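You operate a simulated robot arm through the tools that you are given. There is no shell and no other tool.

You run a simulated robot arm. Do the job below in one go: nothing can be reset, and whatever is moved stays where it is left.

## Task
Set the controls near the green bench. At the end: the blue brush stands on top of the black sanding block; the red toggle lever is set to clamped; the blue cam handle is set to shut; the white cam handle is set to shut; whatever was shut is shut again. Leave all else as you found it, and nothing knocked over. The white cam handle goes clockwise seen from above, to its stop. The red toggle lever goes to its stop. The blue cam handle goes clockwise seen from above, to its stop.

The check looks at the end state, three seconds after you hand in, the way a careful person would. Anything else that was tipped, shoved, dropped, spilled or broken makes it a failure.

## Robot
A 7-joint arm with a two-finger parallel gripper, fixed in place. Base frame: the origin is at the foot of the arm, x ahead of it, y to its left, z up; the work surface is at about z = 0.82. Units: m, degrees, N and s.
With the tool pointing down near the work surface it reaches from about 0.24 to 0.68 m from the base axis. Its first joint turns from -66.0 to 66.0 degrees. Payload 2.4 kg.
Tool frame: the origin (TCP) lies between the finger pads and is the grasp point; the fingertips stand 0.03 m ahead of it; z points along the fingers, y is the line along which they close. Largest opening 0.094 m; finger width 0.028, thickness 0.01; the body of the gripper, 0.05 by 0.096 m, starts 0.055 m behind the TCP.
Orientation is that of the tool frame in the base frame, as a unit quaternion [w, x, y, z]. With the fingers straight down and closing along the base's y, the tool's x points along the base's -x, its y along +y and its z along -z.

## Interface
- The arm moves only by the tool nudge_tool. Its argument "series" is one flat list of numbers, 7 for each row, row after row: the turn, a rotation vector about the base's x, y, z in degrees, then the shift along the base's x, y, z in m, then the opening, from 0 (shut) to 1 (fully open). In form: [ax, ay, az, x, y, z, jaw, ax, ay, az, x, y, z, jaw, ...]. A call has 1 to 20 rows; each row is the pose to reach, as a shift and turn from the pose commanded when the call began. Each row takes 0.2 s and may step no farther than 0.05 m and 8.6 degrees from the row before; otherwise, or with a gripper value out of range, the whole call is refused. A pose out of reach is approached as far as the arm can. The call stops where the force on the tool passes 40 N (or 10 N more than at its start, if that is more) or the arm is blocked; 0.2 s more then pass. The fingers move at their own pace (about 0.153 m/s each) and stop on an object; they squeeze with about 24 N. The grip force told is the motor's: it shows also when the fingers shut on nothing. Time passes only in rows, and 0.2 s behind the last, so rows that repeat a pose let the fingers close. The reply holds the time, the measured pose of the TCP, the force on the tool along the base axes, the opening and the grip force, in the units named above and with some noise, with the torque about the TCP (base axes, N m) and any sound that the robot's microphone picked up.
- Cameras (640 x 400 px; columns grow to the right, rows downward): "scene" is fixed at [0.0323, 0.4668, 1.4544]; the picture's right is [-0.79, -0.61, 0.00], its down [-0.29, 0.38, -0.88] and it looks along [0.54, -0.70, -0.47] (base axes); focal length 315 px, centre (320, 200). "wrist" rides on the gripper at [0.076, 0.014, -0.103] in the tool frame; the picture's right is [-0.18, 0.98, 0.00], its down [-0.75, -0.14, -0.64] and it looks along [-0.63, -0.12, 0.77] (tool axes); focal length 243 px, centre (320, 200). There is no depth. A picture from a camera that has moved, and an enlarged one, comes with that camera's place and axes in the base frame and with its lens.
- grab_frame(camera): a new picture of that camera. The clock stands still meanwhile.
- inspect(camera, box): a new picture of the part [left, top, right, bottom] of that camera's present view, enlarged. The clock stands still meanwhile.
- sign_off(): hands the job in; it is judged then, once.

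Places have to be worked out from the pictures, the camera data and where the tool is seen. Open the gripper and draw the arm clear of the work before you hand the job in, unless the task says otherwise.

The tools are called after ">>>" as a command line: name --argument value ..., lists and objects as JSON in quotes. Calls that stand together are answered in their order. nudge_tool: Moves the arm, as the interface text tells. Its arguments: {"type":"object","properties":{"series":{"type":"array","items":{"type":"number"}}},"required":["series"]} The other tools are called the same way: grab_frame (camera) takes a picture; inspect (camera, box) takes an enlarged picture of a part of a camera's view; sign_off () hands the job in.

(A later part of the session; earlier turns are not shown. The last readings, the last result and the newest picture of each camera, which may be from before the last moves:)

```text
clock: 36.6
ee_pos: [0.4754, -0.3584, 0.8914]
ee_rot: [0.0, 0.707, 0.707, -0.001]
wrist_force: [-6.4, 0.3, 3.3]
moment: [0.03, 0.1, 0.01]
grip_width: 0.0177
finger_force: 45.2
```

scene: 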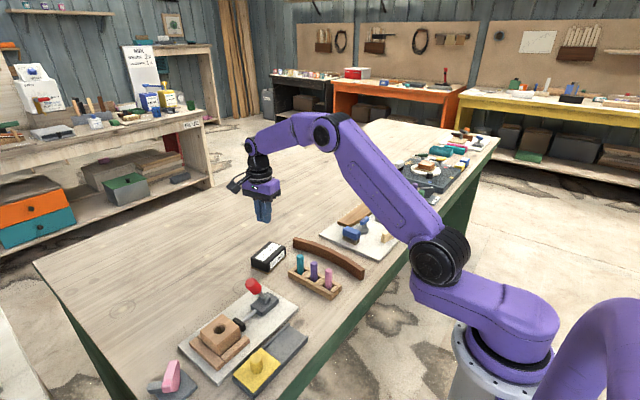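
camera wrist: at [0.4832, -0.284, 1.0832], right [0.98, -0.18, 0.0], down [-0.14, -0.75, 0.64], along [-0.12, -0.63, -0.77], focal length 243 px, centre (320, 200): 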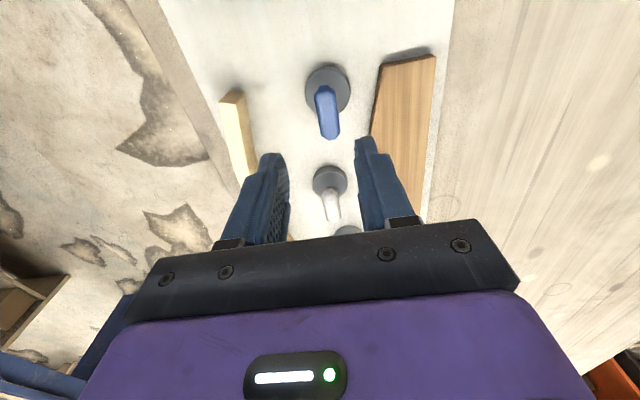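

A balanced grip with about 6 N of residual force. Now I'll turn clockwise in small steps, watching torque and side forces.

>>> nudge_tool --series '[0, 0, -3, 0, 0, 0, 0.1, 0, 0, -7, 0, 0, 0, 0.1, 0, 0, -12, 0, 0, 0, 0.1, 0, 0, -16, 0, 0, 0, 0.1, 0, 0, -16, 0, 0, 0, 0.1]'

>>> inspect --camera "wrist" --box '[220, 70, 420, 210]'

>>> inspect --camera "scene" --box '[320, 170, 420, 250]'

```text
clock: 37.8
ee_pos: [0.4771, -0.3578, 0.8911]
ee_rot: [0.001, 0.799, 0.601, 0.001]
wrist_force: [0.9, -4.8, -1.9]
moment: [1.19, -0.32, 0.02]
grip_width: 0.0179
finger_force: 44.8
```

```text
2.86 times, centred on (320, 140) of wrist
camera zoom: at [0.5114, -0.2891, 0.993], right [0.89, -0.45, 0.0], down [-0.35, -0.68, 0.64], along [-0.29, -0.57, -0.77], focal length 693 px, centre (320, 371)
```

zoom: 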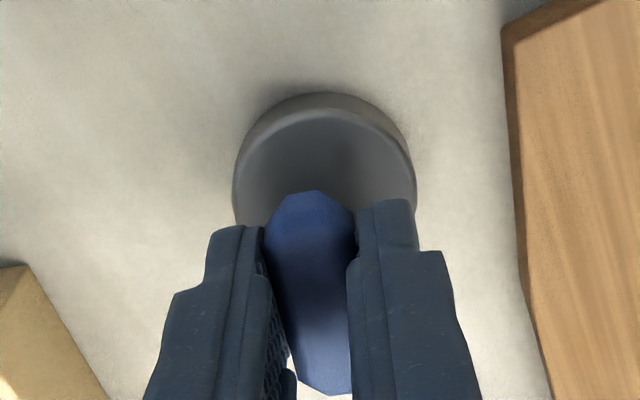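

```text
5.00 times, centred on (370, 210) of scene
camera zoom: at [0.0324, 0.4667, 1.4544], right [-0.79, -0.61, 0.0], down [-0.29, 0.38, -0.88], along [0.54, -0.7, -0.47], focal length 1576 px, centre (70, 150)
```

zoom: 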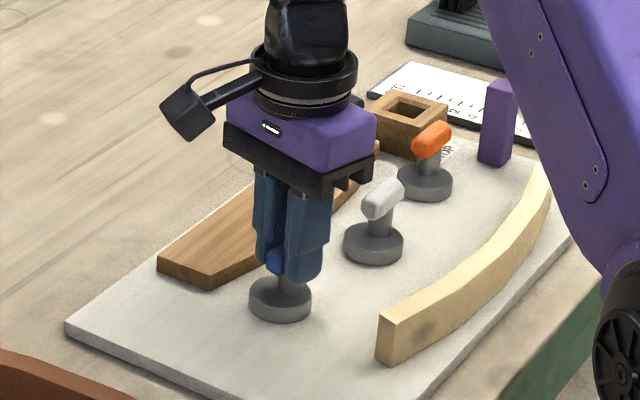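

The bar and its disc turn with the gripper at low force, so the pivot is on the post. Continuing clockwise.

>>> nudge_tool --series '[0, 0, -5, 0, 0, 0, 0.1, 0, 0, -10, 0, 0, 0, 0.1, 0, 0, -15, 0, 0, 0, 0.1, 0, 0, -20, 0, 0, 0, 0.1, 0, 0, -25, 0, 0, 0, 0.1, 0, 0, -30, 0, 0, 0, 0.1, 0, 0, -30, 0, 0, 0, 0.1]'

>>> inspect --camera "wrist" --box '[220, 70, 420, 210]'

```text
clock: 39.4
ee_pos: [0.4792, -0.3606, 0.8906]
ee_rot: [0.005, 0.928, 0.374, 0.002]
wrist_force: [23.8, -14.3, -9.0]
moment: [-0.63, 1.07, 0.13]
grip_width: 0.0177
finger_force: 45.3
```

```text
2.86 times, centred on (320, 140) of wrist
camera zoom: at [0.5427, -0.3163, 0.9932], right [0.55, -0.84, 0.01], down [-0.64, -0.42, 0.64], along [-0.53, -0.36, -0.77], focal length 693 px, centre (320, 371)
```

zoom: 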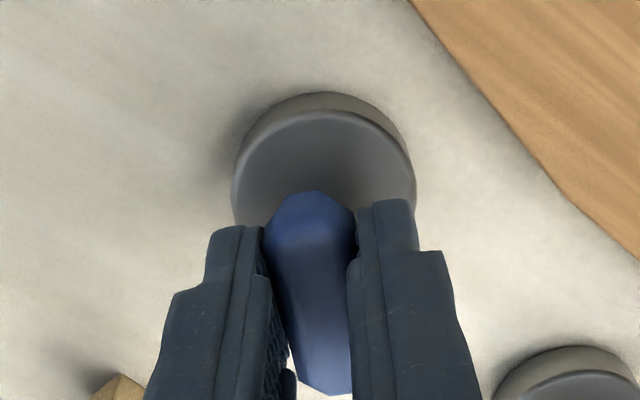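

About 46° has been turned. The side force shows the pivot is about 6 mm toward -y of my grip point, near (0.4747, -0.364). I'll follow that arc as I keep turning.

>>> nudge_tool --series '[0, 0, 0, 0.0015, -0.0023, 0, 0.1, 0, 0, -5, 0.0018, -0.0027, 0, 0.1, 0, 0, -10, 0.002, -0.0031, 0, 0.1, 0, 0, -14, 0.0022, -0.0035, 0, 0.1, 0, 0, -19, 0.0023, -0.004, 0, 0.1, 0, 0, -24, 0.0024, -0.0044, 0, 0.1, 0, 0, -29, 0.0025, -0.0049, 0, 0.1]'

>>> inspect --camera "wrist" --box '[220, 70, 420, 210]'

>>> inspect --camera "scene" --box '[320, 170, 420, 250]'

```text
clock: 41.0
ee_pos: [0.4806, -0.3604, 0.8918]
ee_rot: [-0.001, 0.991, 0.13, 0.0]
wrist_force: [10.1, 11.5, 12.2]
moment: [0.45, -1.3, -0.06]
grip_width: 0.0178
finger_force: 45.0
```

```text
2.86 times, centred on (320, 140) of wrist
camera zoom: at [0.5571, -0.3558, 0.9932], right [0.08, -1.0, 0.0], down [-0.76, -0.06, 0.64], along [-0.64, -0.05, -0.77], focal length 693 px, centre (320, 371)
```

zoom: 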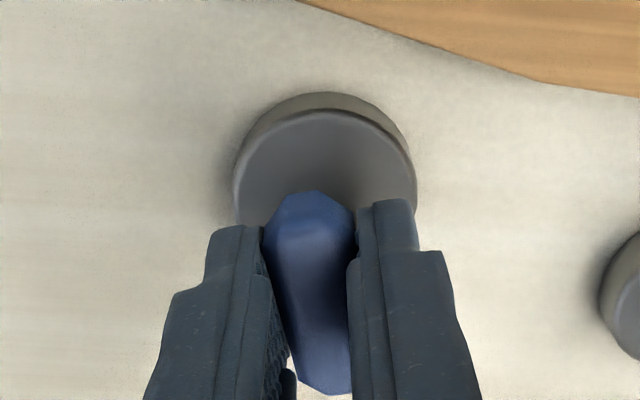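

```text
5.00 times, centred on (370, 210) of scene
camera zoom: at [0.0323, 0.4673, 1.4542], right [-0.79, -0.61, 0.0], down [-0.29, 0.38, -0.88], along [0.54, -0.7, -0.47], focal length 1576 px, centre (70, 150)
```

zoom: 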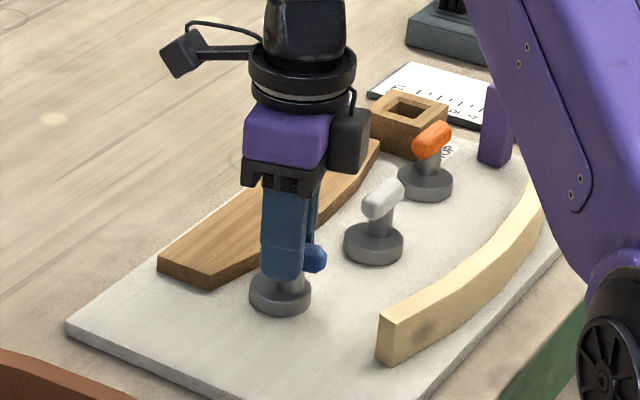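

75° turned, with small forces. I'll continue along the slightly corrected arc in 5° steps to look for the stop.

>>> nudge_tool --series '[0, 0, 0, 0.0005, 0.0008, -0.001, 0.1, 0, 0, -5, 0.0006, 0.0006, -0.001, 0.1, 0, 0, -10, 0.0007, 0.0004, -0.001, 0.1, 0, 0, -15, 0.0008, 0.0002, -0.001, 0.1, 0, 0, -15, 0.0008, 0.0002, -0.001, 0.1]'

>>> inspect --camera "wrist" --box '[220, 70, 420, 210]'

```text
clock: 42.2
ee_pos: [0.481, -0.3635, 0.8911]
ee_rot: [0.0, 1.0, -0.001, 0.0]
wrist_force: [10.5, 11.3, 27.8]
moment: [0.45, 0.88, -0.02]
grip_width: 0.018
finger_force: 44.7
```

```text
2.86 times, centred on (320, 140) of wrist
camera zoom: at [0.556, -0.3769, 0.9932], right [-0.18, -0.98, 0.0], down [-0.75, 0.14, 0.64], along [-0.63, 0.12, -0.77], focal length 693 px, centre (320, 371)
```

zoom: 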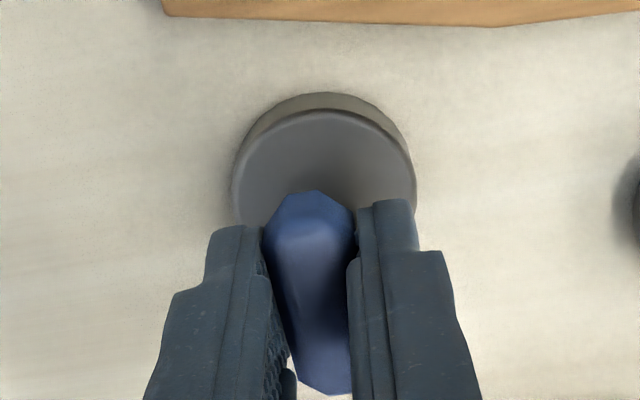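

90° done with no torque about the vertical axis yet, so the stop isn't reached. I'll ease z up slightly to relieve the vertical load and keep turning.

>>> nudge_tool --series '[0, 0, 0, 0, 0.0005, 0.001, 0.1, 0, 0, -4, 0, 0, 0.002, 0.1, 0, 0, -8, 0, -0.0005, 0.002, 0.1, 0, 0, -12, 0, -0.001, 0.002, 0.1, 0, 0, -12, 0, -0.001, 0.002, 0.1]'

>>> inspect --camera "wrist" --box '[220, 70, 420, 210]'

```text
clock: 43.4
ee_pos: [0.4787, -0.3631, 0.8915]
ee_rot: [-0.001, 0.995, -0.102, -0.003]
wrist_force: [2.2, 7.7, 0.1]
moment: [-0.08, -0.15, 1.9]
grip_width: 0.0228
finger_force: 45.3
```

```text
2.86 times, centred on (320, 140) of wrist
camera zoom: at [0.5505, -0.3928, 0.9926], right [-0.38, -0.92, 0.0], down [-0.71, 0.29, 0.65], along [-0.6, 0.25, -0.76], focal length 693 px, centre (320, 371)
```

zoom: 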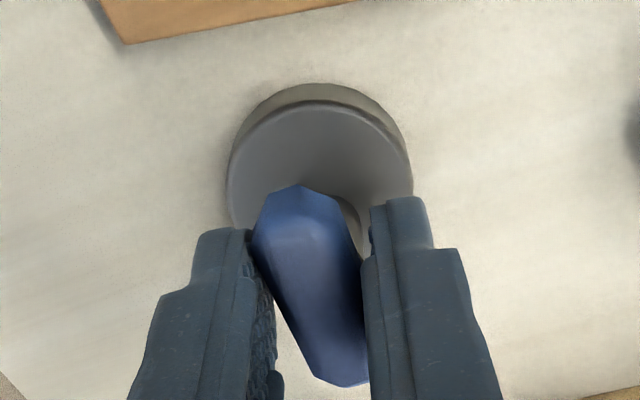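

Vertical torque has jumped to 1.9 N m and the bar has stopped following the fingers: the blue handle is at its stop. I'll open and rise straight up.

>>> nudge_tool --series '[0, 0, 0, 0, 0, 0, 0.25, 0, 0, 0, 0, 0, 0, 0.4, 0, 0, 0, 0, 0, 0, 0.45, 0, 0, 0, 0, 0, 0.02, 0.45, 0, 0, 0, 0, 0, 0.05, 0.45, 0, 0, 0, 0, 0, 0.09, 0.45]'

>>> grab_frame --camera "wrist"

>>> inspect --camera "scene" --box '[320, 170, 420, 250]'

```text
clock: 44.8
ee_pos: [0.4794, -0.3643, 0.9817]
ee_rot: [0.0, 0.995, -0.105, 0.001]
wrist_force: [0.4, 0.0, 0.0]
moment: [0.01, 0.0, -0.01]
grip_width: 0.0425
finger_force: 0.2
```

```text
taken
camera wrist: at [0.5509, -0.3941, 1.0829], right [-0.39, -0.92, 0.0], down [-0.71, 0.29, 0.64], along [-0.59, 0.25, -0.77], focal length 243 px, centre (320, 200)
```

wrist: 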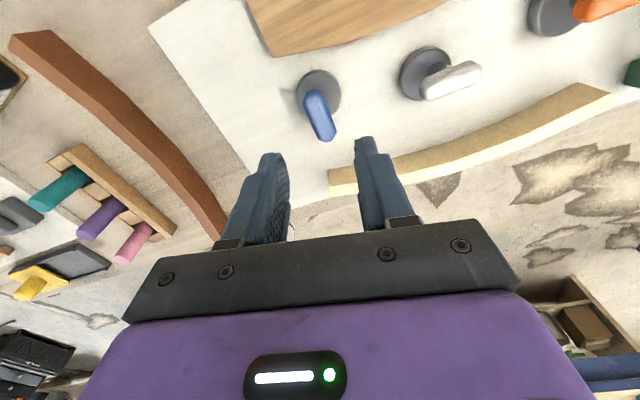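

```text
5.00 times, centred on (370, 210) of scene
camera zoom: at [0.0323, 0.4668, 1.4544], right [-0.79, -0.61, 0.0], down [-0.29, 0.38, -0.88], along [0.54, -0.7, -0.47], focal length 1576 px, centre (70, 150)
```

zoom: 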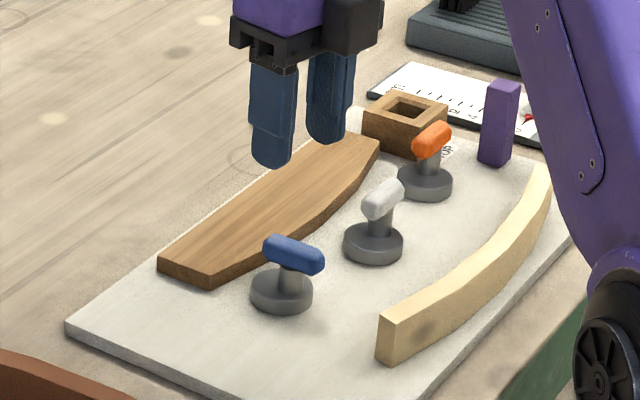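

Blue is now a quarter turn clockwise, at its stop. I'll hover over the white cam, near (0.464, -0.465), turning the gripper back so the fingers close along x.

>>> nudge_tool --series '[0, 0, 8.5, -0.001, -0.008, 0, 0.45, 0, 0, 17, -0.002, -0.016, 0, 0.45, 0, 0, 25.5, -0.004, -0.025, 0, 0.45, 0, 0, 34, -0.005, -0.034, 0, 0.45, 0, 0, 42.5, -0.007, -0.043, 0, 0.45, 0, 0, 51, -0.008, -0.052, 0, 0.45, 0, 0, 59.5, -0.01, -0.061, 0, 0.45, 0, 0, 68, -0.011, -0.07, 0, 0.45, 0, 0, 76.5, -0.013, -0.079, 0, 0.45, 0, 0, 85, -0.014, -0.088, 0, 0.45, 0, 0, 93.5, -0.0155, -0.096, 0, 0.45, 0, 0, 102, -0.0155, -0.101, 0, 0.45, 0, 0, 102, -0.0155, -0.101, 0, 0.45]'

>>> grab_frame --camera "wrist"

>>> inspect --camera "wrist" --box '[240, 80, 400, 200]'

```text
clock: 47.6
ee_pos: [0.4643, -0.4656, 0.9814]
ee_rot: [0.0, 0.707, 0.708, 0.0]
wrist_force: [0.6, 0.3, -0.3]
moment: [0.01, 0.0, 0.03]
grip_width: 0.0422
finger_force: 0.0
```

```text
taken
camera wrist: at [0.4785, -0.3884, 1.0838], right [0.98, -0.18, 0.0], down [-0.14, -0.75, 0.64], along [-0.12, -0.63, -0.77], focal length 243 px, centre (320, 200)
```

wrist: 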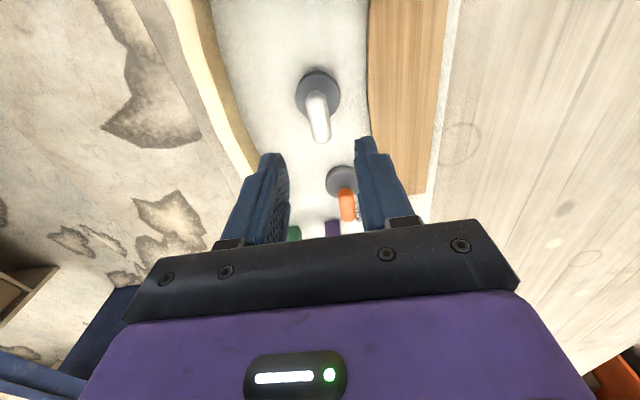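

```text
3.33 times, centred on (320, 140) of wrist
camera zoom: at [0.4785, -0.3884, 1.0838], right [0.98, -0.18, 0.0], down [-0.14, -0.75, 0.64], along [-0.12, -0.63, -0.77], focal length 809 px, centre (320, 400)
```

zoom: 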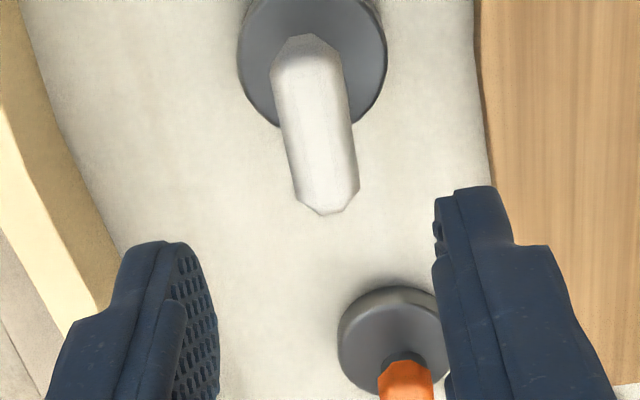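

The white bar is along y. Using the offset learned from the blue one, its pivot should be near (0.463, -0.470). I'll lower to z≈0.892 and close there.

>>> nudge_tool --series '[0, 0, 0, -0.0015, -0.0042, -0.03, 0.45, 0, 0, 0, -0.0015, -0.0042, -0.06, 0.45, 0, 0, 0, -0.0015, -0.0042, -0.08, 0.45, 0, 0, 0, -0.0015, -0.0042, -0.0895, 0.4, 0, 0, 0, -0.0015, -0.0042, -0.0895, 0.3, 0, 0, 0, -0.0015, -0.0042, -0.0895, 0.25]'

>>> inspect --camera "wrist" --box '[220, 70, 420, 210]'

```text
clock: 49.0
ee_pos: [0.463, -0.4703, 0.8922]
ee_rot: [0.0, 0.707, 0.708, 0.001]
wrist_force: [0.1, -0.3, -0.8]
moment: [0.01, -0.02, 0.0]
grip_width: 0.0235
finger_force: 0.1
```

```text
2.86 times, centred on (320, 140) of wrist
camera zoom: at [0.4767, -0.3927, 0.9946], right [0.98, -0.18, 0.0], down [-0.14, -0.75, 0.64], along [-0.12, -0.63, -0.77], focal length 693 px, centre (320, 371)
```

zoom: 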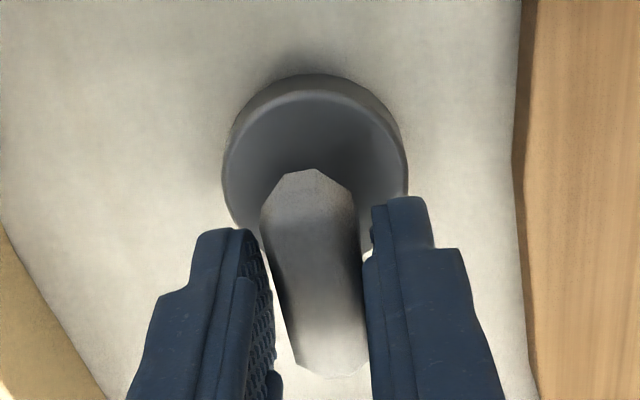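

Bar is centred between the pads and free of contact. Closing now.

>>> nudge_tool --series '[0, 0, 0, 0, 0, 0, 0.2, 0, 0, 0, 0, 0, 0, 0.15, 0, 0, 0, 0, 0, 0, 0.1, 0, 0, 0, 0, 0, 0, 0.1]'

```text
clock: 50.0
ee_pos: [0.4618, -0.4691, 0.893]
ee_rot: [-0.001, 0.707, 0.707, 0.0]
wrist_force: [1.4, -1.3, -0.3]
moment: [-0.01, -0.09, 0.02]
grip_width: 0.0178
finger_force: 44.8
```

Clean grip with almost no side force. Turning clockwise in steps.

>>> nudge_tool --series '[0, 0, -3, 0, 0, 0, 0.1, 0, 0, -8, 0, 0, 0, 0.1, 0, 0, -13, 0, 0, 0, 0.1, 0, 0, -18, 0, 0, 0, 0.1, 0, 0, -23, 0, 0, 0, 0.1, 0, 0, -28, 0, 0, 0, 0.1, 0, 0, -33, 0, 0, 0, 0.1, 0, 0, -38, 0, 0, 0, 0.1, 0, 0, -38, 0, 0, 0, 0.1]'

>>> inspect --camera "wrist" --box '[220, 70, 420, 210]'

```text
clock: 52.0
ee_pos: [0.464, -0.4695, 0.8915]
ee_rot: [0.0, 0.899, 0.437, 0.0]
wrist_force: [5.2, 2.1, 3.7]
moment: [-0.32, 0.33, 0.01]
grip_width: 0.0176
finger_force: 45.0
```

```text
2.86 times, centred on (320, 140) of wrist
camera zoom: at [0.5213, -0.4178, 0.9947], right [0.66, -0.75, 0.0], down [-0.58, -0.51, 0.64], along [-0.48, -0.42, -0.77], focal length 693 px, centre (320, 371)
```

zoom: 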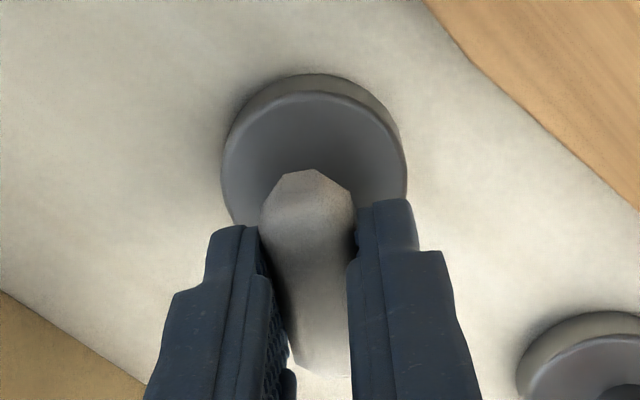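

38° turned with low forces and the handle following. Continuing toward 85°.

>>> nudge_tool --series '[0, 0, -5, 0.0005, 0, 0, 0.1, 0, 0, -10, 0.0007, 0, 0, 0.1, 0, 0, -15, 0.001, 0, 0, 0.1, 0, 0, -20, 0.001, 0, 0, 0.1, 0, 0, -25, 0.001, 0, 0, 0.1, 0, 0, -30, 0.001, 0, 0, 0.1, 0, 0, -35, 0.001, 0, 0, 0.1, 0, 0, -40, 0.001, 0, 0, 0.1, 0, 0, -45, 0.001, 0, 0, 0.1, 0, 0, -45, 0.001, 0, 0, 0.1]'

>>> inspect --camera "wrist" --box '[220, 70, 420, 210]'

```text
clock: 54.2
ee_pos: [0.4634, -0.4703, 0.8925]
ee_rot: [0.001, 0.998, 0.06, 0.001]
wrist_force: [6.9, -5.3, 5.0]
moment: [-0.16, 0.92, -0.02]
grip_width: 0.0178
finger_force: 45.1
```

```text
2.86 times, centred on (320, 140) of wrist
camera zoom: at [0.5408, -0.4744, 0.9947], right [-0.06, -1.0, 0.0], down [-0.77, 0.05, 0.64], along [-0.64, 0.04, -0.77], focal length 693 px, centre (320, 371)
```

zoom: 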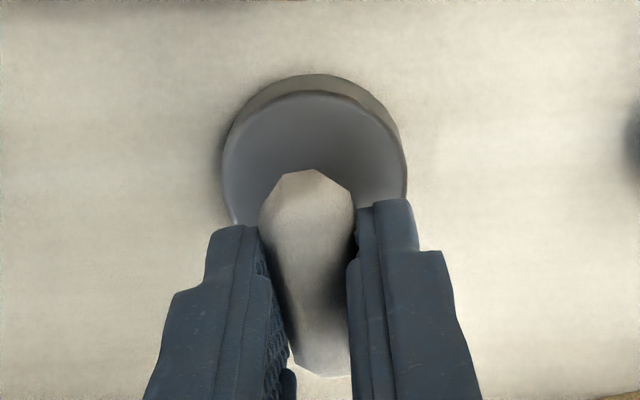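

83° turned and still free. Going on in small steps until it stops.

>>> nudge_tool --series '[0, 0, -4, 0, 0, 0, 0.1, 0, 0, -8, 0, 0, 0, 0.1, 0, 0, -12, 0, 0, 0, 0.1, 0, 0, -16, 0, 0, 0, 0.1, 0, 0, -16, 0, 0, 0, 0.1]'

>>> inspect --camera "wrist" --box '[220, 70, 420, 210]'

```text
clock: 55.4
ee_pos: [0.4624, -0.4709, 0.8918]
ee_rot: [0.001, 0.997, -0.078, -0.001]
wrist_force: [4.5, -11.5, 4.3]
moment: [-0.2, 0.32, 1.83]
grip_width: 0.0217
finger_force: 44.9
```

```text
2.86 times, centred on (320, 140) of wrist
camera zoom: at [0.5363, -0.4955, 0.9946], right [-0.33, -0.94, 0.0], down [-0.72, 0.26, 0.64], along [-0.6, 0.21, -0.77], focal length 693 px, centre (320, 371)
```

zoom: 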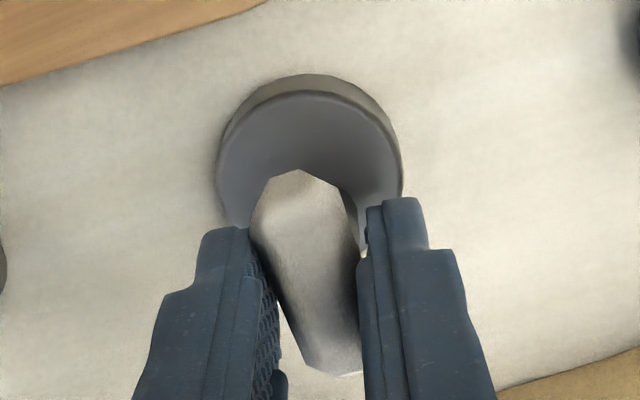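

The white handle shows the same sign of reaching its stop: 1.8 N m with the bar slipping in the pads. I'll release and rise.

>>> nudge_tool --series '[0, 0, 0, 0, 0, 0, 0.25, 0, 0, 0, 0, 0, 0, 0.4, 0, 0, 0, 0, 0, 0, 0.42, 0, 0, 0, 0, 0, 0.02, 0.42, 0, 0, 0, 0, 0, 0.05, 0.42, 0, 0, 0, 0, 0, 0.09, 0.42, 0, 0, 0, -0.01, 0.03, 0.12, 0.42]'

>>> grab_frame --camera "wrist"

>>> inspect --camera "scene" --box '[320, 170, 420, 250]'

```text
clock: 57.0
ee_pos: [0.4535, -0.4395, 1.0131]
ee_rot: [0.0, 0.997, -0.079, 0.0]
wrist_force: [0.6, 0.3, 0.5]
moment: [-0.02, 0.03, 0.01]
grip_width: 0.0395
finger_force: 0.1
```

```text
taken
camera wrist: at [0.5255, -0.4656, 1.1141], right [-0.34, -0.94, 0.0], down [-0.72, 0.26, 0.64], along [-0.61, 0.22, -0.77], focal length 243 px, centre (320, 200)
```

wrist: 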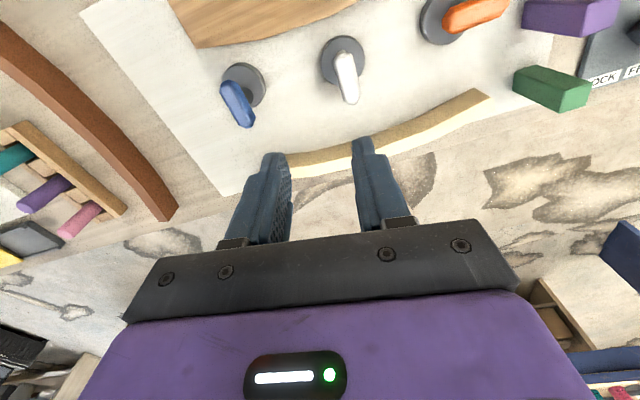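

```text
5.00 times, centred on (370, 210) of scene
camera zoom: at [0.0324, 0.4668, 1.4544], right [-0.79, -0.61, 0.0], down [-0.29, 0.38, -0.88], along [0.54, -0.7, -0.47], focal length 1576 px, centre (70, 150)
```

zoom: 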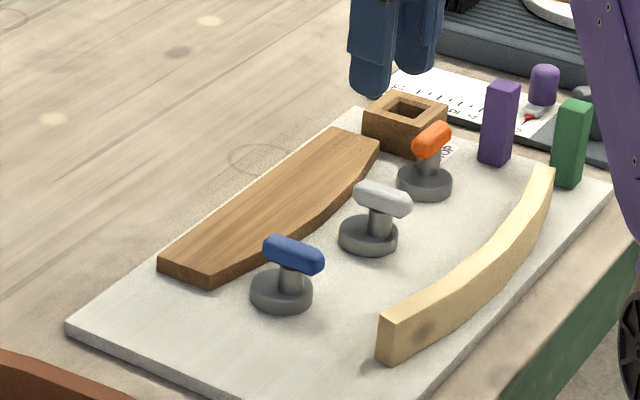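

Both cam handles are now shut. Next is the toggle: its knob is near (0.496, 0.121, 0.928), leaning +y in the plane of the rod. I'll go above it with the fingers set to close along x and take a close look.

>>> nudge_tool --series '[0, 0, 7, 0.003, 0.03, 0.01, 0.6, 0, 0, 14, 0.006, 0.07, 0.02, 0.6, 0, 0, 21, 0.009, 0.11, 0.03, 0.6, 0, 0, 28, 0.012, 0.15, 0.03, 0.6, 0, 0, 35, 0.015, 0.19, 0.03, 0.6, 0, 0, 42, 0.018, 0.235, 0.03, 0.6, 0, 0, 49, 0.021, 0.28, 0.03, 0.6, 0, 0, 56, 0.024, 0.325, 0.03, 0.6, 0, 0, 63, 0.027, 0.37, 0.03, 0.6, 0, 0, 70, 0.03, 0.41, 0.03, 0.6, 0, 0, 77, 0.033, 0.45, 0.03, 0.6, 0, 0, 84, 0.036, 0.49, 0.03, 0.6, 0, 0, 91, 0.039, 0.52, 0.03, 0.6, 0, 0, 99, 0.0425, 0.55, 0.03, 0.6]'

>>> grab_frame --camera "wrist"

>>> inspect --camera "wrist" --box '[220, 60, 420, 200]'

>>> inspect --camera "scene" --box '[180, 240, 310, 350]'

```text
clock: 60.0
ee_pos: [0.4957, 0.1118, 1.0422]
ee_rot: [-0.001, 0.705, 0.709, 0.0]
wrist_force: [-0.4, 0.3, -0.1]
moment: [-0.02, 0.02, 0.0]
grip_width: 0.0564
finger_force: 0.1
```

```text
taken
camera wrist: at [0.5107, 0.1883, 1.1448], right [0.98, -0.18, 0.0], down [-0.14, -0.75, 0.64], along [-0.12, -0.63, -0.77], focal length 243 px, centre (320, 200)
```

wrist: 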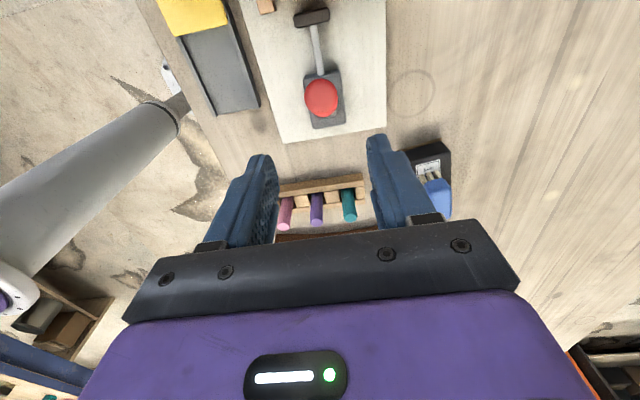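

```text
2.86 times, centred on (320, 130) of wrist
camera zoom: at [0.5107, 0.1883, 1.1448], right [0.98, -0.18, 0.0], down [-0.14, -0.75, 0.64], along [-0.12, -0.63, -0.77], focal length 693 px, centre (320, 400)
```

zoom: 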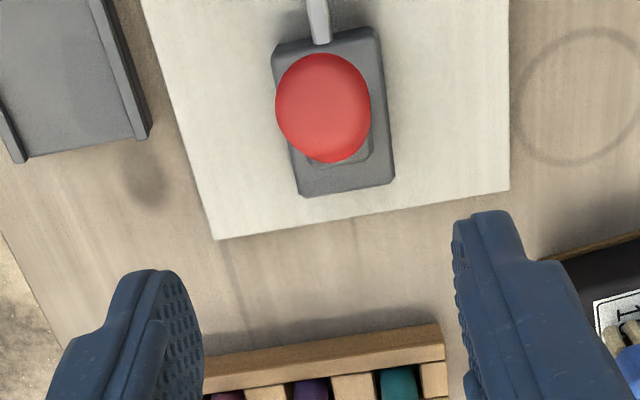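

```text
3.64 times, centred on (245, 295) of scene
camera zoom: at [0.0324, 0.4668, 1.4544], right [-0.79, -0.61, 0.0], down [-0.29, 0.38, -0.88], along [0.54, -0.7, -0.47], focal length 1146 px, centre (593, -146)
```

zoom: 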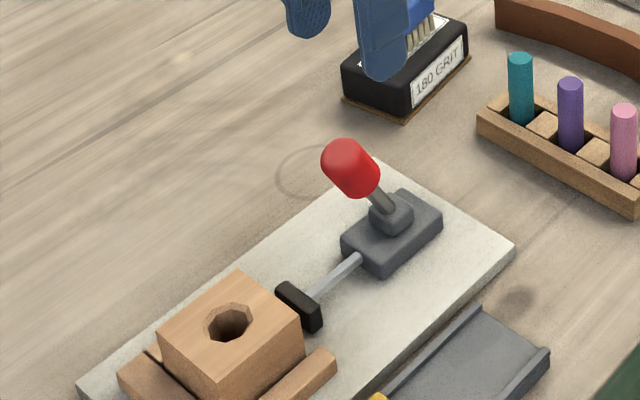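

The knob is about 28 mm across, centred near (0.499, 0.119). I'll lower the open fingers on either side of it, tips around z 0.897.

>>> nudge_tool --series '[0, 0, 0, 0.003, 0.007, -0.04, 0.6, 0, 0, 0, 0.003, 0.007, -0.08, 0.6, 0, 0, 0, 0.003, 0.007, -0.1, 0.6, 0, 0, 0, 0.003, 0.007, -0.115, 0.6]'

>>> inspect --camera "wrist" --box '[200, 60, 440, 230]'

>>> inspect --camera "scene" --box '[180, 220, 310, 330]'

```text
clock: 61.0
ee_pos: [0.4988, 0.1177, 0.9276]
ee_rot: [0.0, 0.707, 0.707, -0.001]
wrist_force: [-0.4, 0.1, 0.3]
moment: [0.03, -0.02, 0.02]
grip_width: 0.0564
finger_force: 0.2
```

```text
2.35 times, centred on (320, 145) of wrist
camera zoom: at [0.5131, 0.1944, 1.0297], right [0.98, -0.18, 0.0], down [-0.14, -0.75, 0.64], along [-0.12, -0.63, -0.77], focal length 571 px, centre (320, 329)
```

zoom: 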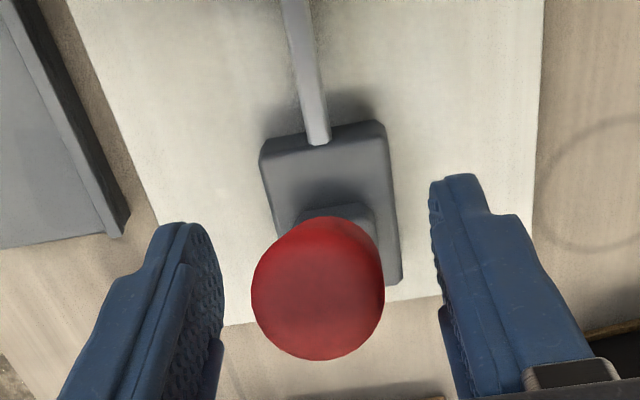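

```text
3.64 times, centred on (245, 275) of scene
camera zoom: at [0.0323, 0.4668, 1.4544], right [-0.79, -0.61, 0.0], down [-0.29, 0.38, -0.88], along [0.54, -0.7, -0.47], focal length 1146 px, centre (593, -73)
```

zoom: 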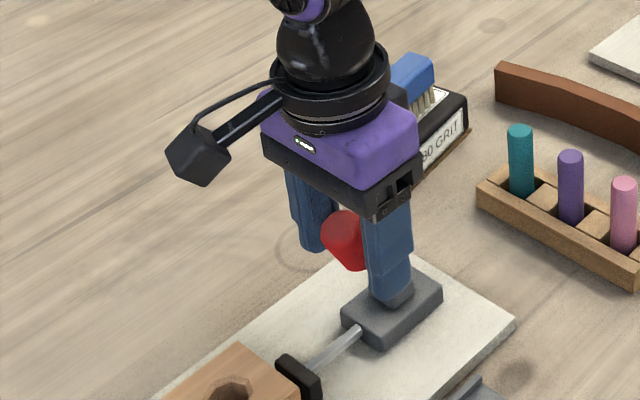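

The knob is between the fingers but a bit farther in +y. I'll shift +6 mm in y and close gently.

>>> nudge_tool --series '[0, 0, 0, 0, 0.003, 0, 0.6, 0, 0, 0, 0, 0.007, 0, 0.5, 0, 0, 0, 0, 0.007, 0, 0.4, 0, 0, 0, 0, 0.007, 0, 0.33, 0, 0, 0, 0, 0.007, 0, 0.28, 0, 0, 0, 0, 0.007, 0, 0.25]'

>>> inspect --camera "wrist" --box '[200, 60, 440, 230]'

>>> inspect --camera "scene" --box '[180, 220, 310, 330]'

```text
clock: 62.4
ee_pos: [0.5, 0.1248, 0.9281]
ee_rot: [0.0, 0.707, 0.707, 0.001]
wrist_force: [6.7, 0.4, -2.6]
moment: [0.19, -0.01, 0.09]
grip_width: 0.0284
finger_force: 45.3
```

```text
2.35 times, centred on (320, 145) of wrist
camera zoom: at [0.5137, 0.2012, 1.0299], right [0.98, -0.18, 0.0], down [-0.14, -0.75, 0.64], along [-0.12, -0.63, -0.77], focal length 571 px, centre (320, 329)
```

zoom: 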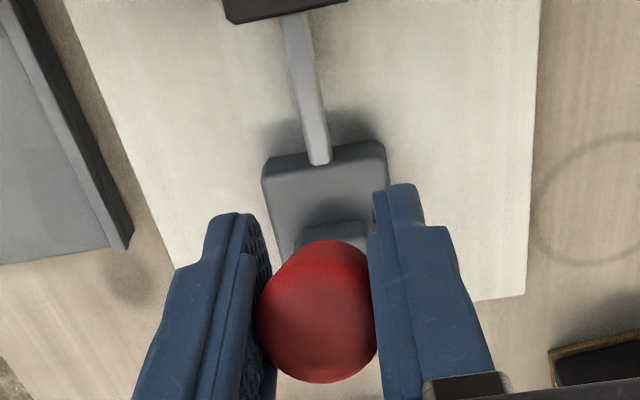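

```text
3.64 times, centred on (245, 275) of scene
camera zoom: at [0.0326, 0.4669, 1.4543], right [-0.79, -0.61, 0.0], down [-0.29, 0.38, -0.88], along [0.53, -0.7, -0.47], focal length 1146 px, centre (593, -73)
```

zoom: 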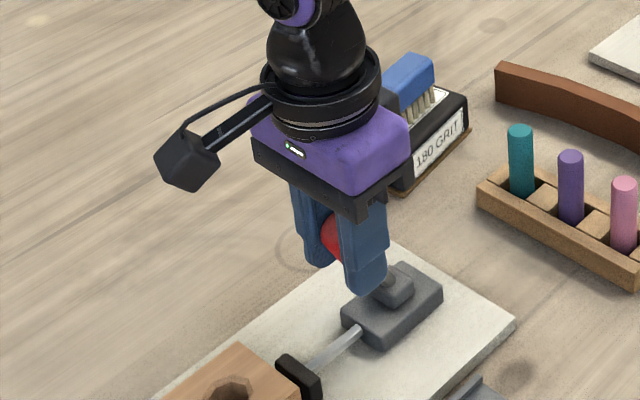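

The knob is held. I'll try a small arc toward -y and watch the force and the rod to see whether that is the closing direction.

>>> nudge_tool --series '[0, 0, 0, 0, -0.002, 0.0008, 0.25, 0, 0, 0, 0, -0.005, 0.0018, 0.25, 0, 0, 0, 0, -0.0088, 0.003, 0.25, 0, 0, 0, 0, -0.0088, 0.003, 0.25]'

>>> inspect --camera "wrist" --box '[200, 60, 440, 230]'

>>> inspect --camera "scene" --box '[180, 220, 310, 330]'

```text
clock: 63.4
ee_pos: [0.4995, 0.1185, 0.9304]
ee_rot: [0.002, 0.707, 0.707, 0.001]
wrist_force: [9.2, 18.2, 4.7]
moment: [1.07, 0.27, 0.06]
grip_width: 0.028
finger_force: 44.9
```

```text
2.35 times, centred on (320, 145) of wrist
camera zoom: at [0.5135, 0.194, 1.0334], right [0.98, -0.18, 0.0], down [-0.14, -0.75, 0.64], along [-0.11, -0.63, -0.77], focal length 571 px, centre (320, 329)
```

zoom: 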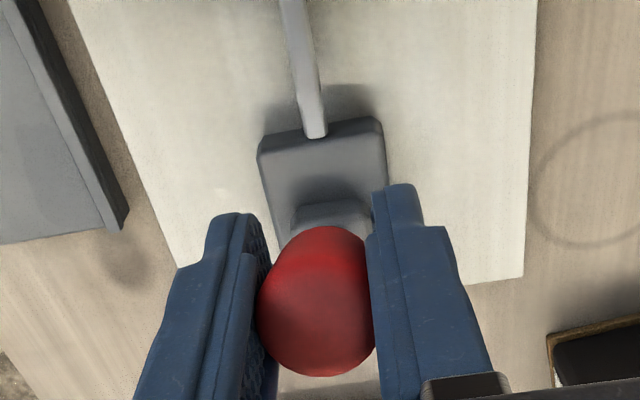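

```text
3.64 times, centred on (245, 275) of scene
camera zoom: at [0.0325, 0.4673, 1.4542], right [-0.79, -0.61, 0.0], down [-0.29, 0.38, -0.88], along [0.54, -0.7, -0.47], focal length 1146 px, centre (593, -73)
```

zoom: 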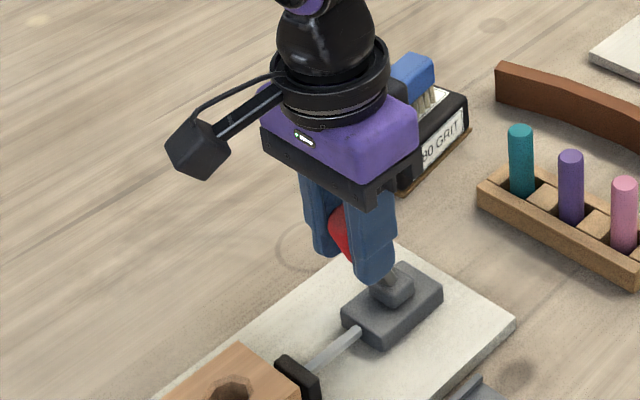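

The -y motion meets about 18 N of resistance, which could be an over-centre spring or a stop. I'll push another few millimetres and compare.

>>> nudge_tool --series '[0, 0, 0, 0, -0.003, 0.0007, 0.25, 0, 0, 0, 0, -0.006, 0.0014, 0.25, 0, 0, 0, 0, -0.006, 0.0014, 0.25]'

>>> inspect --camera "wrist" --box '[200, 60, 440, 230]'

>>> inspect --camera "scene" --box '[180, 220, 310, 330]'

```text
clock: 64.2
ee_pos: [0.4992, 0.1109, 0.9327]
ee_rot: [0.002, 0.707, 0.707, 0.001]
wrist_force: [5.9, 21.9, 20.2]
moment: [1.05, 0.42, -0.17]
grip_width: 0.0278
finger_force: 45.3
```

```text
2.35 times, centred on (320, 145) of wrist
camera zoom: at [0.5137, 0.1875, 1.035], right [0.98, -0.18, 0.0], down [-0.14, -0.75, 0.64], along [-0.12, -0.63, -0.77], focal length 571 px, centre (320, 329)
```

zoom: 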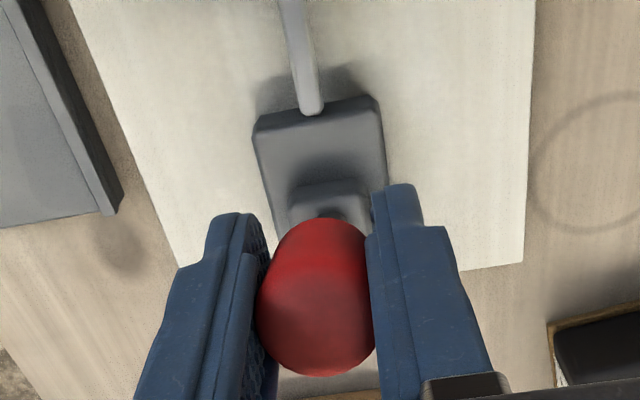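

```text
3.64 times, centred on (245, 275) of scene
camera zoom: at [0.0322, 0.4673, 1.4542], right [-0.79, -0.61, 0.0], down [-0.29, 0.38, -0.88], along [0.54, -0.7, -0.47], focal length 1146 px, centre (593, -73)
```

zoom: 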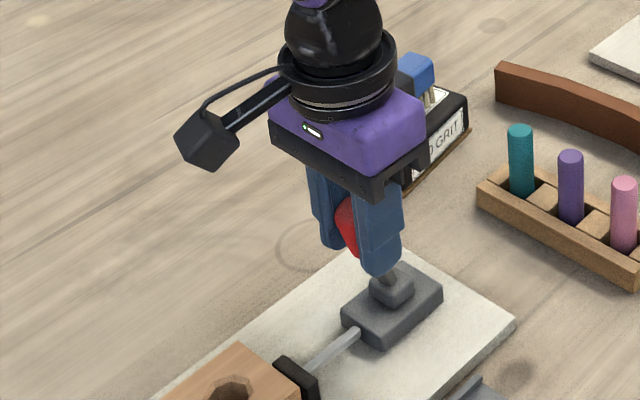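

The lever is following toward -y at a fairly steady ~20 N, so this is friction or a spring rather than a stop. I'll continue along the arc, a touch higher to unload z.

>>> nudge_tool --series '[0, 0, 0, 0, -0.002, 0.0025, 0.25, 0, 0, 0, 0, -0.006, 0.0035, 0.25, 0, 0, 0, 0, -0.01, 0.004, 0.25, 0, 0, 0, 0, -0.014, 0.0045, 0.25, 0, 0, 0, 0, -0.014, 0.0045, 0.25]'

>>> inspect --camera "wrist" --box '[200, 60, 440, 230]'

>>> inspect --camera "scene" --box '[180, 220, 310, 330]'

```text
clock: 65.4
ee_pos: [0.4993, 0.0961, 0.9357]
ee_rot: [0.001, 0.707, 0.707, 0.001]
wrist_force: [16.0, 16.3, -4.8]
moment: [1.22, 0.7, -0.17]
grip_width: 0.0275
finger_force: 45.4
```

```text
2.35 times, centred on (320, 145) of wrist
camera zoom: at [0.5137, 0.1725, 1.0379], right [0.98, -0.18, 0.0], down [-0.14, -0.75, 0.64], along [-0.12, -0.63, -0.77], focal length 571 px, centre (320, 329)
```

zoom: 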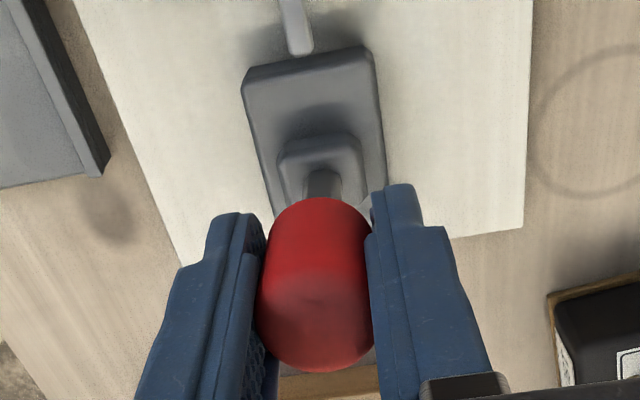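

```text
3.64 times, centred on (245, 275) of scene
camera zoom: at [0.0329, 0.4673, 1.4542], right [-0.79, -0.61, 0.0], down [-0.29, 0.38, -0.88], along [0.53, -0.7, -0.47], focal length 1146 px, centre (593, -73)
```

zoom: 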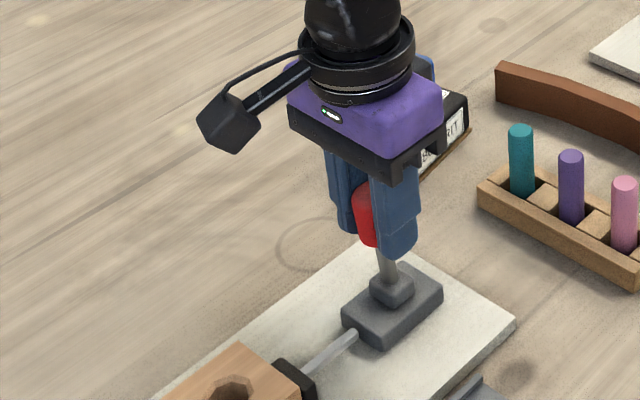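

The lever is now upright and the black pad has moved toward the wood, so -y is the clamping direction. Continuing over the top.

>>> nudge_tool --series '[0, 0, 0, 0, -0.005, 0, 0.25, 0, 0, 0, 0, -0.01, -0.0005, 0.25, 0, 0, 0, 0, -0.015, -0.0015, 0.25, 0, 0, 0, 0, -0.02, -0.0028, 0.25, 0, 0, 0, 0, -0.02, -0.0028, 0.25]'

>>> inspect --camera "scene" --box '[180, 220, 310, 330]'

```text
clock: 66.6
ee_pos: [0.5008, 0.0753, 0.9337]
ee_rot: [0.001, 0.708, 0.707, 0.001]
wrist_force: [8.7, 12.7, 24.5]
moment: [1.35, 0.38, -0.09]
grip_width: 0.0278
finger_force: 45.0
```

```text
3.64 times, centred on (245, 275) of scene
camera zoom: at [0.0322, 0.4671, 1.4543], right [-0.79, -0.61, 0.0], down [-0.29, 0.38, -0.88], along [0.54, -0.7, -0.47], focal length 1146 px, centre (593, -73)
```

zoom: 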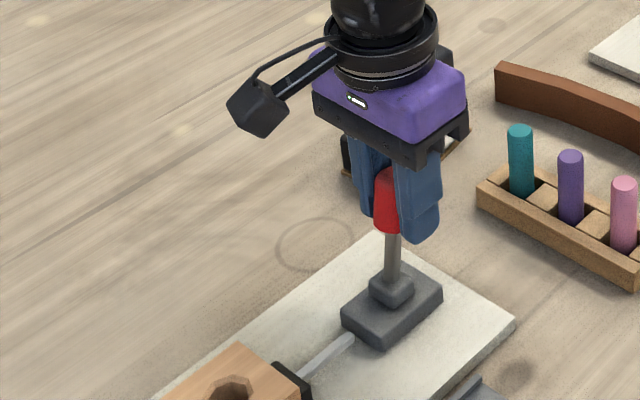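

Pad nearly at the wood, and the lever is past vertical. Raising z slightly to unload and continuing toward -y to the stop.

>>> nudge_tool --series '[0, 0, 0, 0, -0.003, 0.002, 0.25, 0, 0, 0, 0, -0.007, 0.0015, 0.25, 0, 0, 0, 0, -0.011, 0.0005, 0.25, 0, 0, 0, 0, -0.015, -0.001, 0.25, 0, 0, 0, 0, -0.015, -0.001, 0.25]'

>>> inspect --camera "scene" --box '[180, 220, 310, 330]'

>>> inspect --camera "wrist" --box '[200, 60, 440, 230]'

```text
clock: 67.8
ee_pos: [0.5005, 0.0611, 0.933]
ee_rot: [0.001, 0.707, 0.707, 0.001]
wrist_force: [14.4, 20.2, -0.1]
moment: [1.45, 0.32, 0.12]
grip_width: 0.0279
finger_force: 45.1
```

```text
3.64 times, centred on (245, 275) of scene
camera zoom: at [0.0328, 0.4673, 1.4542], right [-0.79, -0.61, 0.0], down [-0.29, 0.38, -0.88], along [0.53, -0.7, -0.47], focal length 1146 px, centre (593, -73)
```

zoom: 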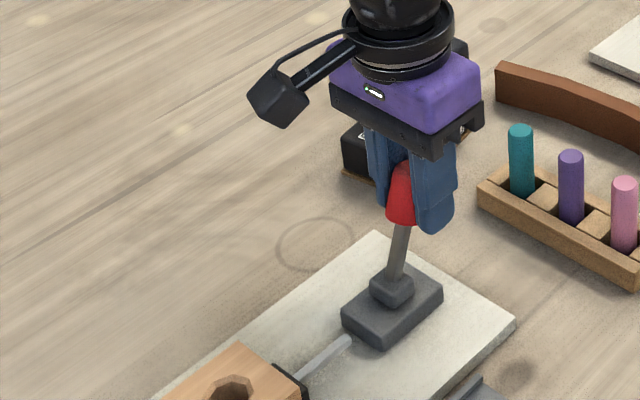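

```text
2.35 times, centred on (320, 145) of wrist
camera zoom: at [0.5138, 0.138, 1.0344], right [0.98, -0.18, 0.0], down [-0.14, -0.75, 0.64], along [-0.12, -0.63, -0.77], focal length 571 px, centre (320, 329)
```

zoom: 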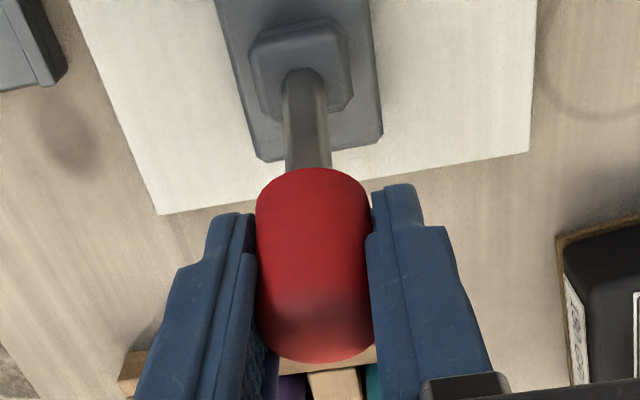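

The lever is now leaning about 22° toward -y and still moving. Continuing in small steps to find the stop.

>>> nudge_tool --series '[0, 0, 0, 0, -0.003, -0.001, 0.25, 0, 0, 0, 0, -0.006, -0.002, 0.25, 0, 0, 0, 0, -0.009, -0.0033, 0.25, 0, 0, 0, 0, -0.009, -0.0033, 0.25]'

>>> inspect --camera "scene" --box '[180, 220, 310, 330]'

>>> inspect --camera "wrist" --box '[200, 60, 440, 230]'

```text
clock: 68.8
ee_pos: [0.5006, 0.0511, 0.9292]
ee_rot: [0.0, 0.708, 0.706, 0.0]
wrist_force: [10.2, 15.6, 7.9]
moment: [1.45, 0.05, -0.03]
grip_width: 0.0277
finger_force: 45.0
```

```text
3.64 times, centred on (245, 275) of scene
camera zoom: at [0.0325, 0.4672, 1.4542], right [-0.79, -0.61, 0.0], down [-0.29, 0.38, -0.88], along [0.54, -0.7, -0.47], focal length 1146 px, centre (593, -73)
```

zoom: 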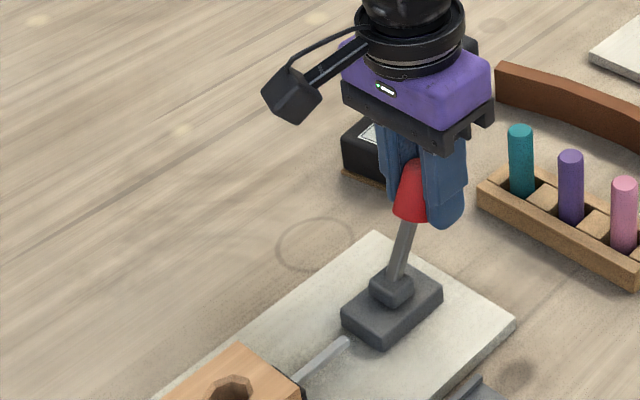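

```text
2.35 times, centred on (320, 145) of wrist
camera zoom: at [0.5139, 0.1281, 1.031], right [0.98, -0.18, 0.0], down [-0.14, -0.75, 0.64], along [-0.12, -0.63, -0.77], focal length 571 px, centre (320, 329)
```

zoom: 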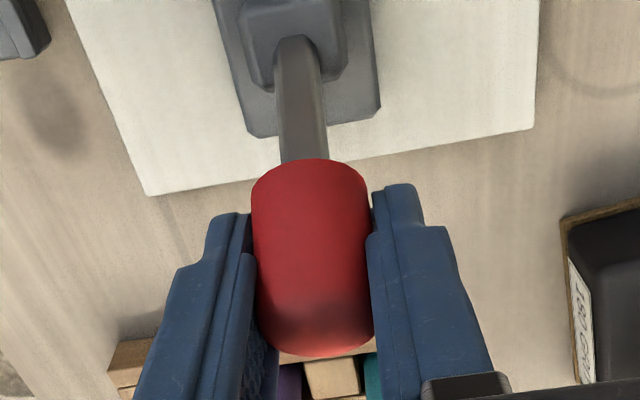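

Still moving freely (about -30°), with the pad against or close to the wood. Another small increment.

>>> nudge_tool --series '[0, 0, 0, 0, -0.003, -0.0015, 0.25, 0, 0, 0, 0, -0.006, -0.0032, 0.25, 0, 0, 0, 0, -0.009, -0.005, 0.25, 0, 0, 0, 0, -0.009, -0.005, 0.25]'

>>> inspect --camera "scene" --box '[180, 220, 310, 330]'

>>> inspect --camera "wrist" --box '[200, 60, 440, 230]'

```text
clock: 69.8
ee_pos: [0.5005, 0.0435, 0.9244]
ee_rot: [0.0, 0.707, 0.707, 0.001]
wrist_force: [9.9, 13.6, 14.3]
moment: [1.53, -0.01, -0.02]
grip_width: 0.0284
finger_force: 45.3
```

```text
3.64 times, centred on (245, 275) of scene
camera zoom: at [0.0324, 0.4671, 1.4543], right [-0.79, -0.61, 0.0], down [-0.29, 0.38, -0.88], along [0.54, -0.7, -0.47], focal length 1146 px, centre (593, -73)
```

zoom: 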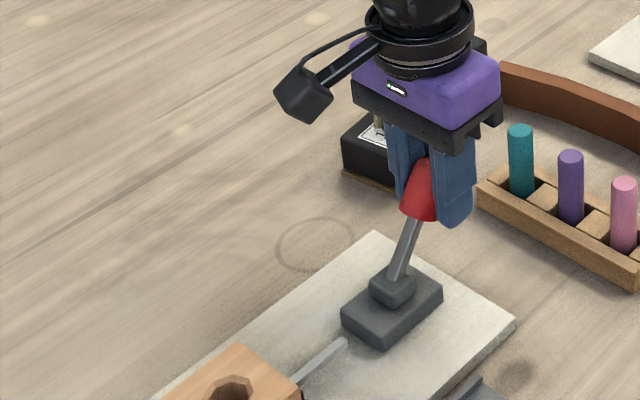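

```text
2.35 times, centred on (320, 145) of wrist
camera zoom: at [0.5137, 0.1197, 1.0265], right [0.98, -0.18, 0.0], down [-0.14, -0.75, 0.64], along [-0.12, -0.63, -0.77], focal length 571 px, centre (320, 329)
```

zoom: 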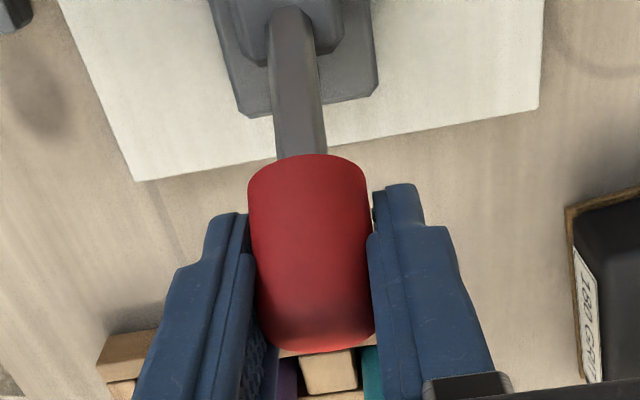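

The lever keeps moving; I'll check the pad against the wood block.

>>> inspect --camera "scene" --box '[190, 290, 290, 360]'

>>> inspect --camera "wrist" --box '[200, 0, 440, 140]'

```text
5.71 times, centred on (240, 325) of scene
camera zoom: at [0.0324, 0.4671, 1.4543], right [-0.79, -0.61, 0.0], down [-0.29, 0.38, -0.88], along [0.54, -0.7, -0.47], focal length 1801 px, centre (777, -514)
```

zoom: 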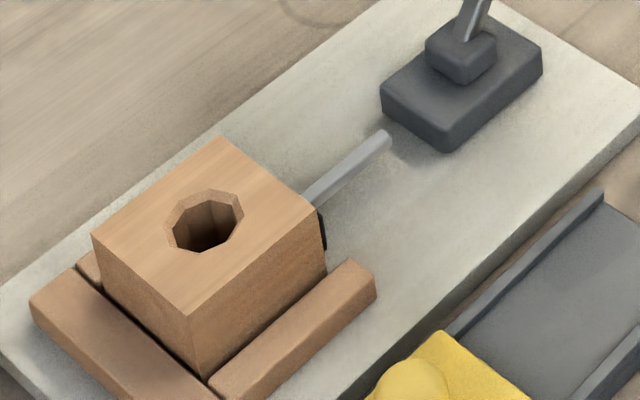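

```text
2.67 times, centred on (320, 70) of wrist
camera zoom: at [0.5137, 0.1197, 1.0265], right [0.98, -0.18, 0.0], down [-0.14, -0.75, 0.64], along [-0.12, -0.63, -0.77], focal length 647 px, centre (320, 547)
```

zoom: 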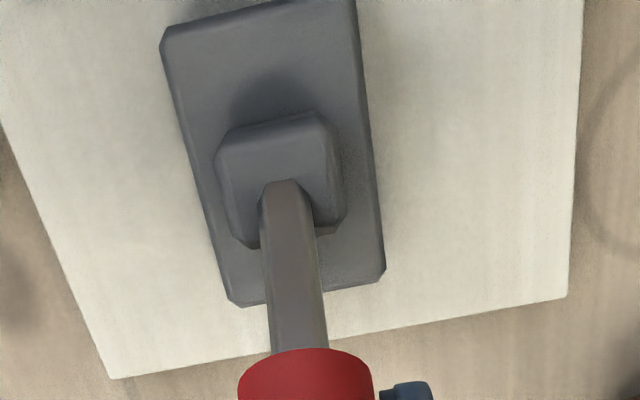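

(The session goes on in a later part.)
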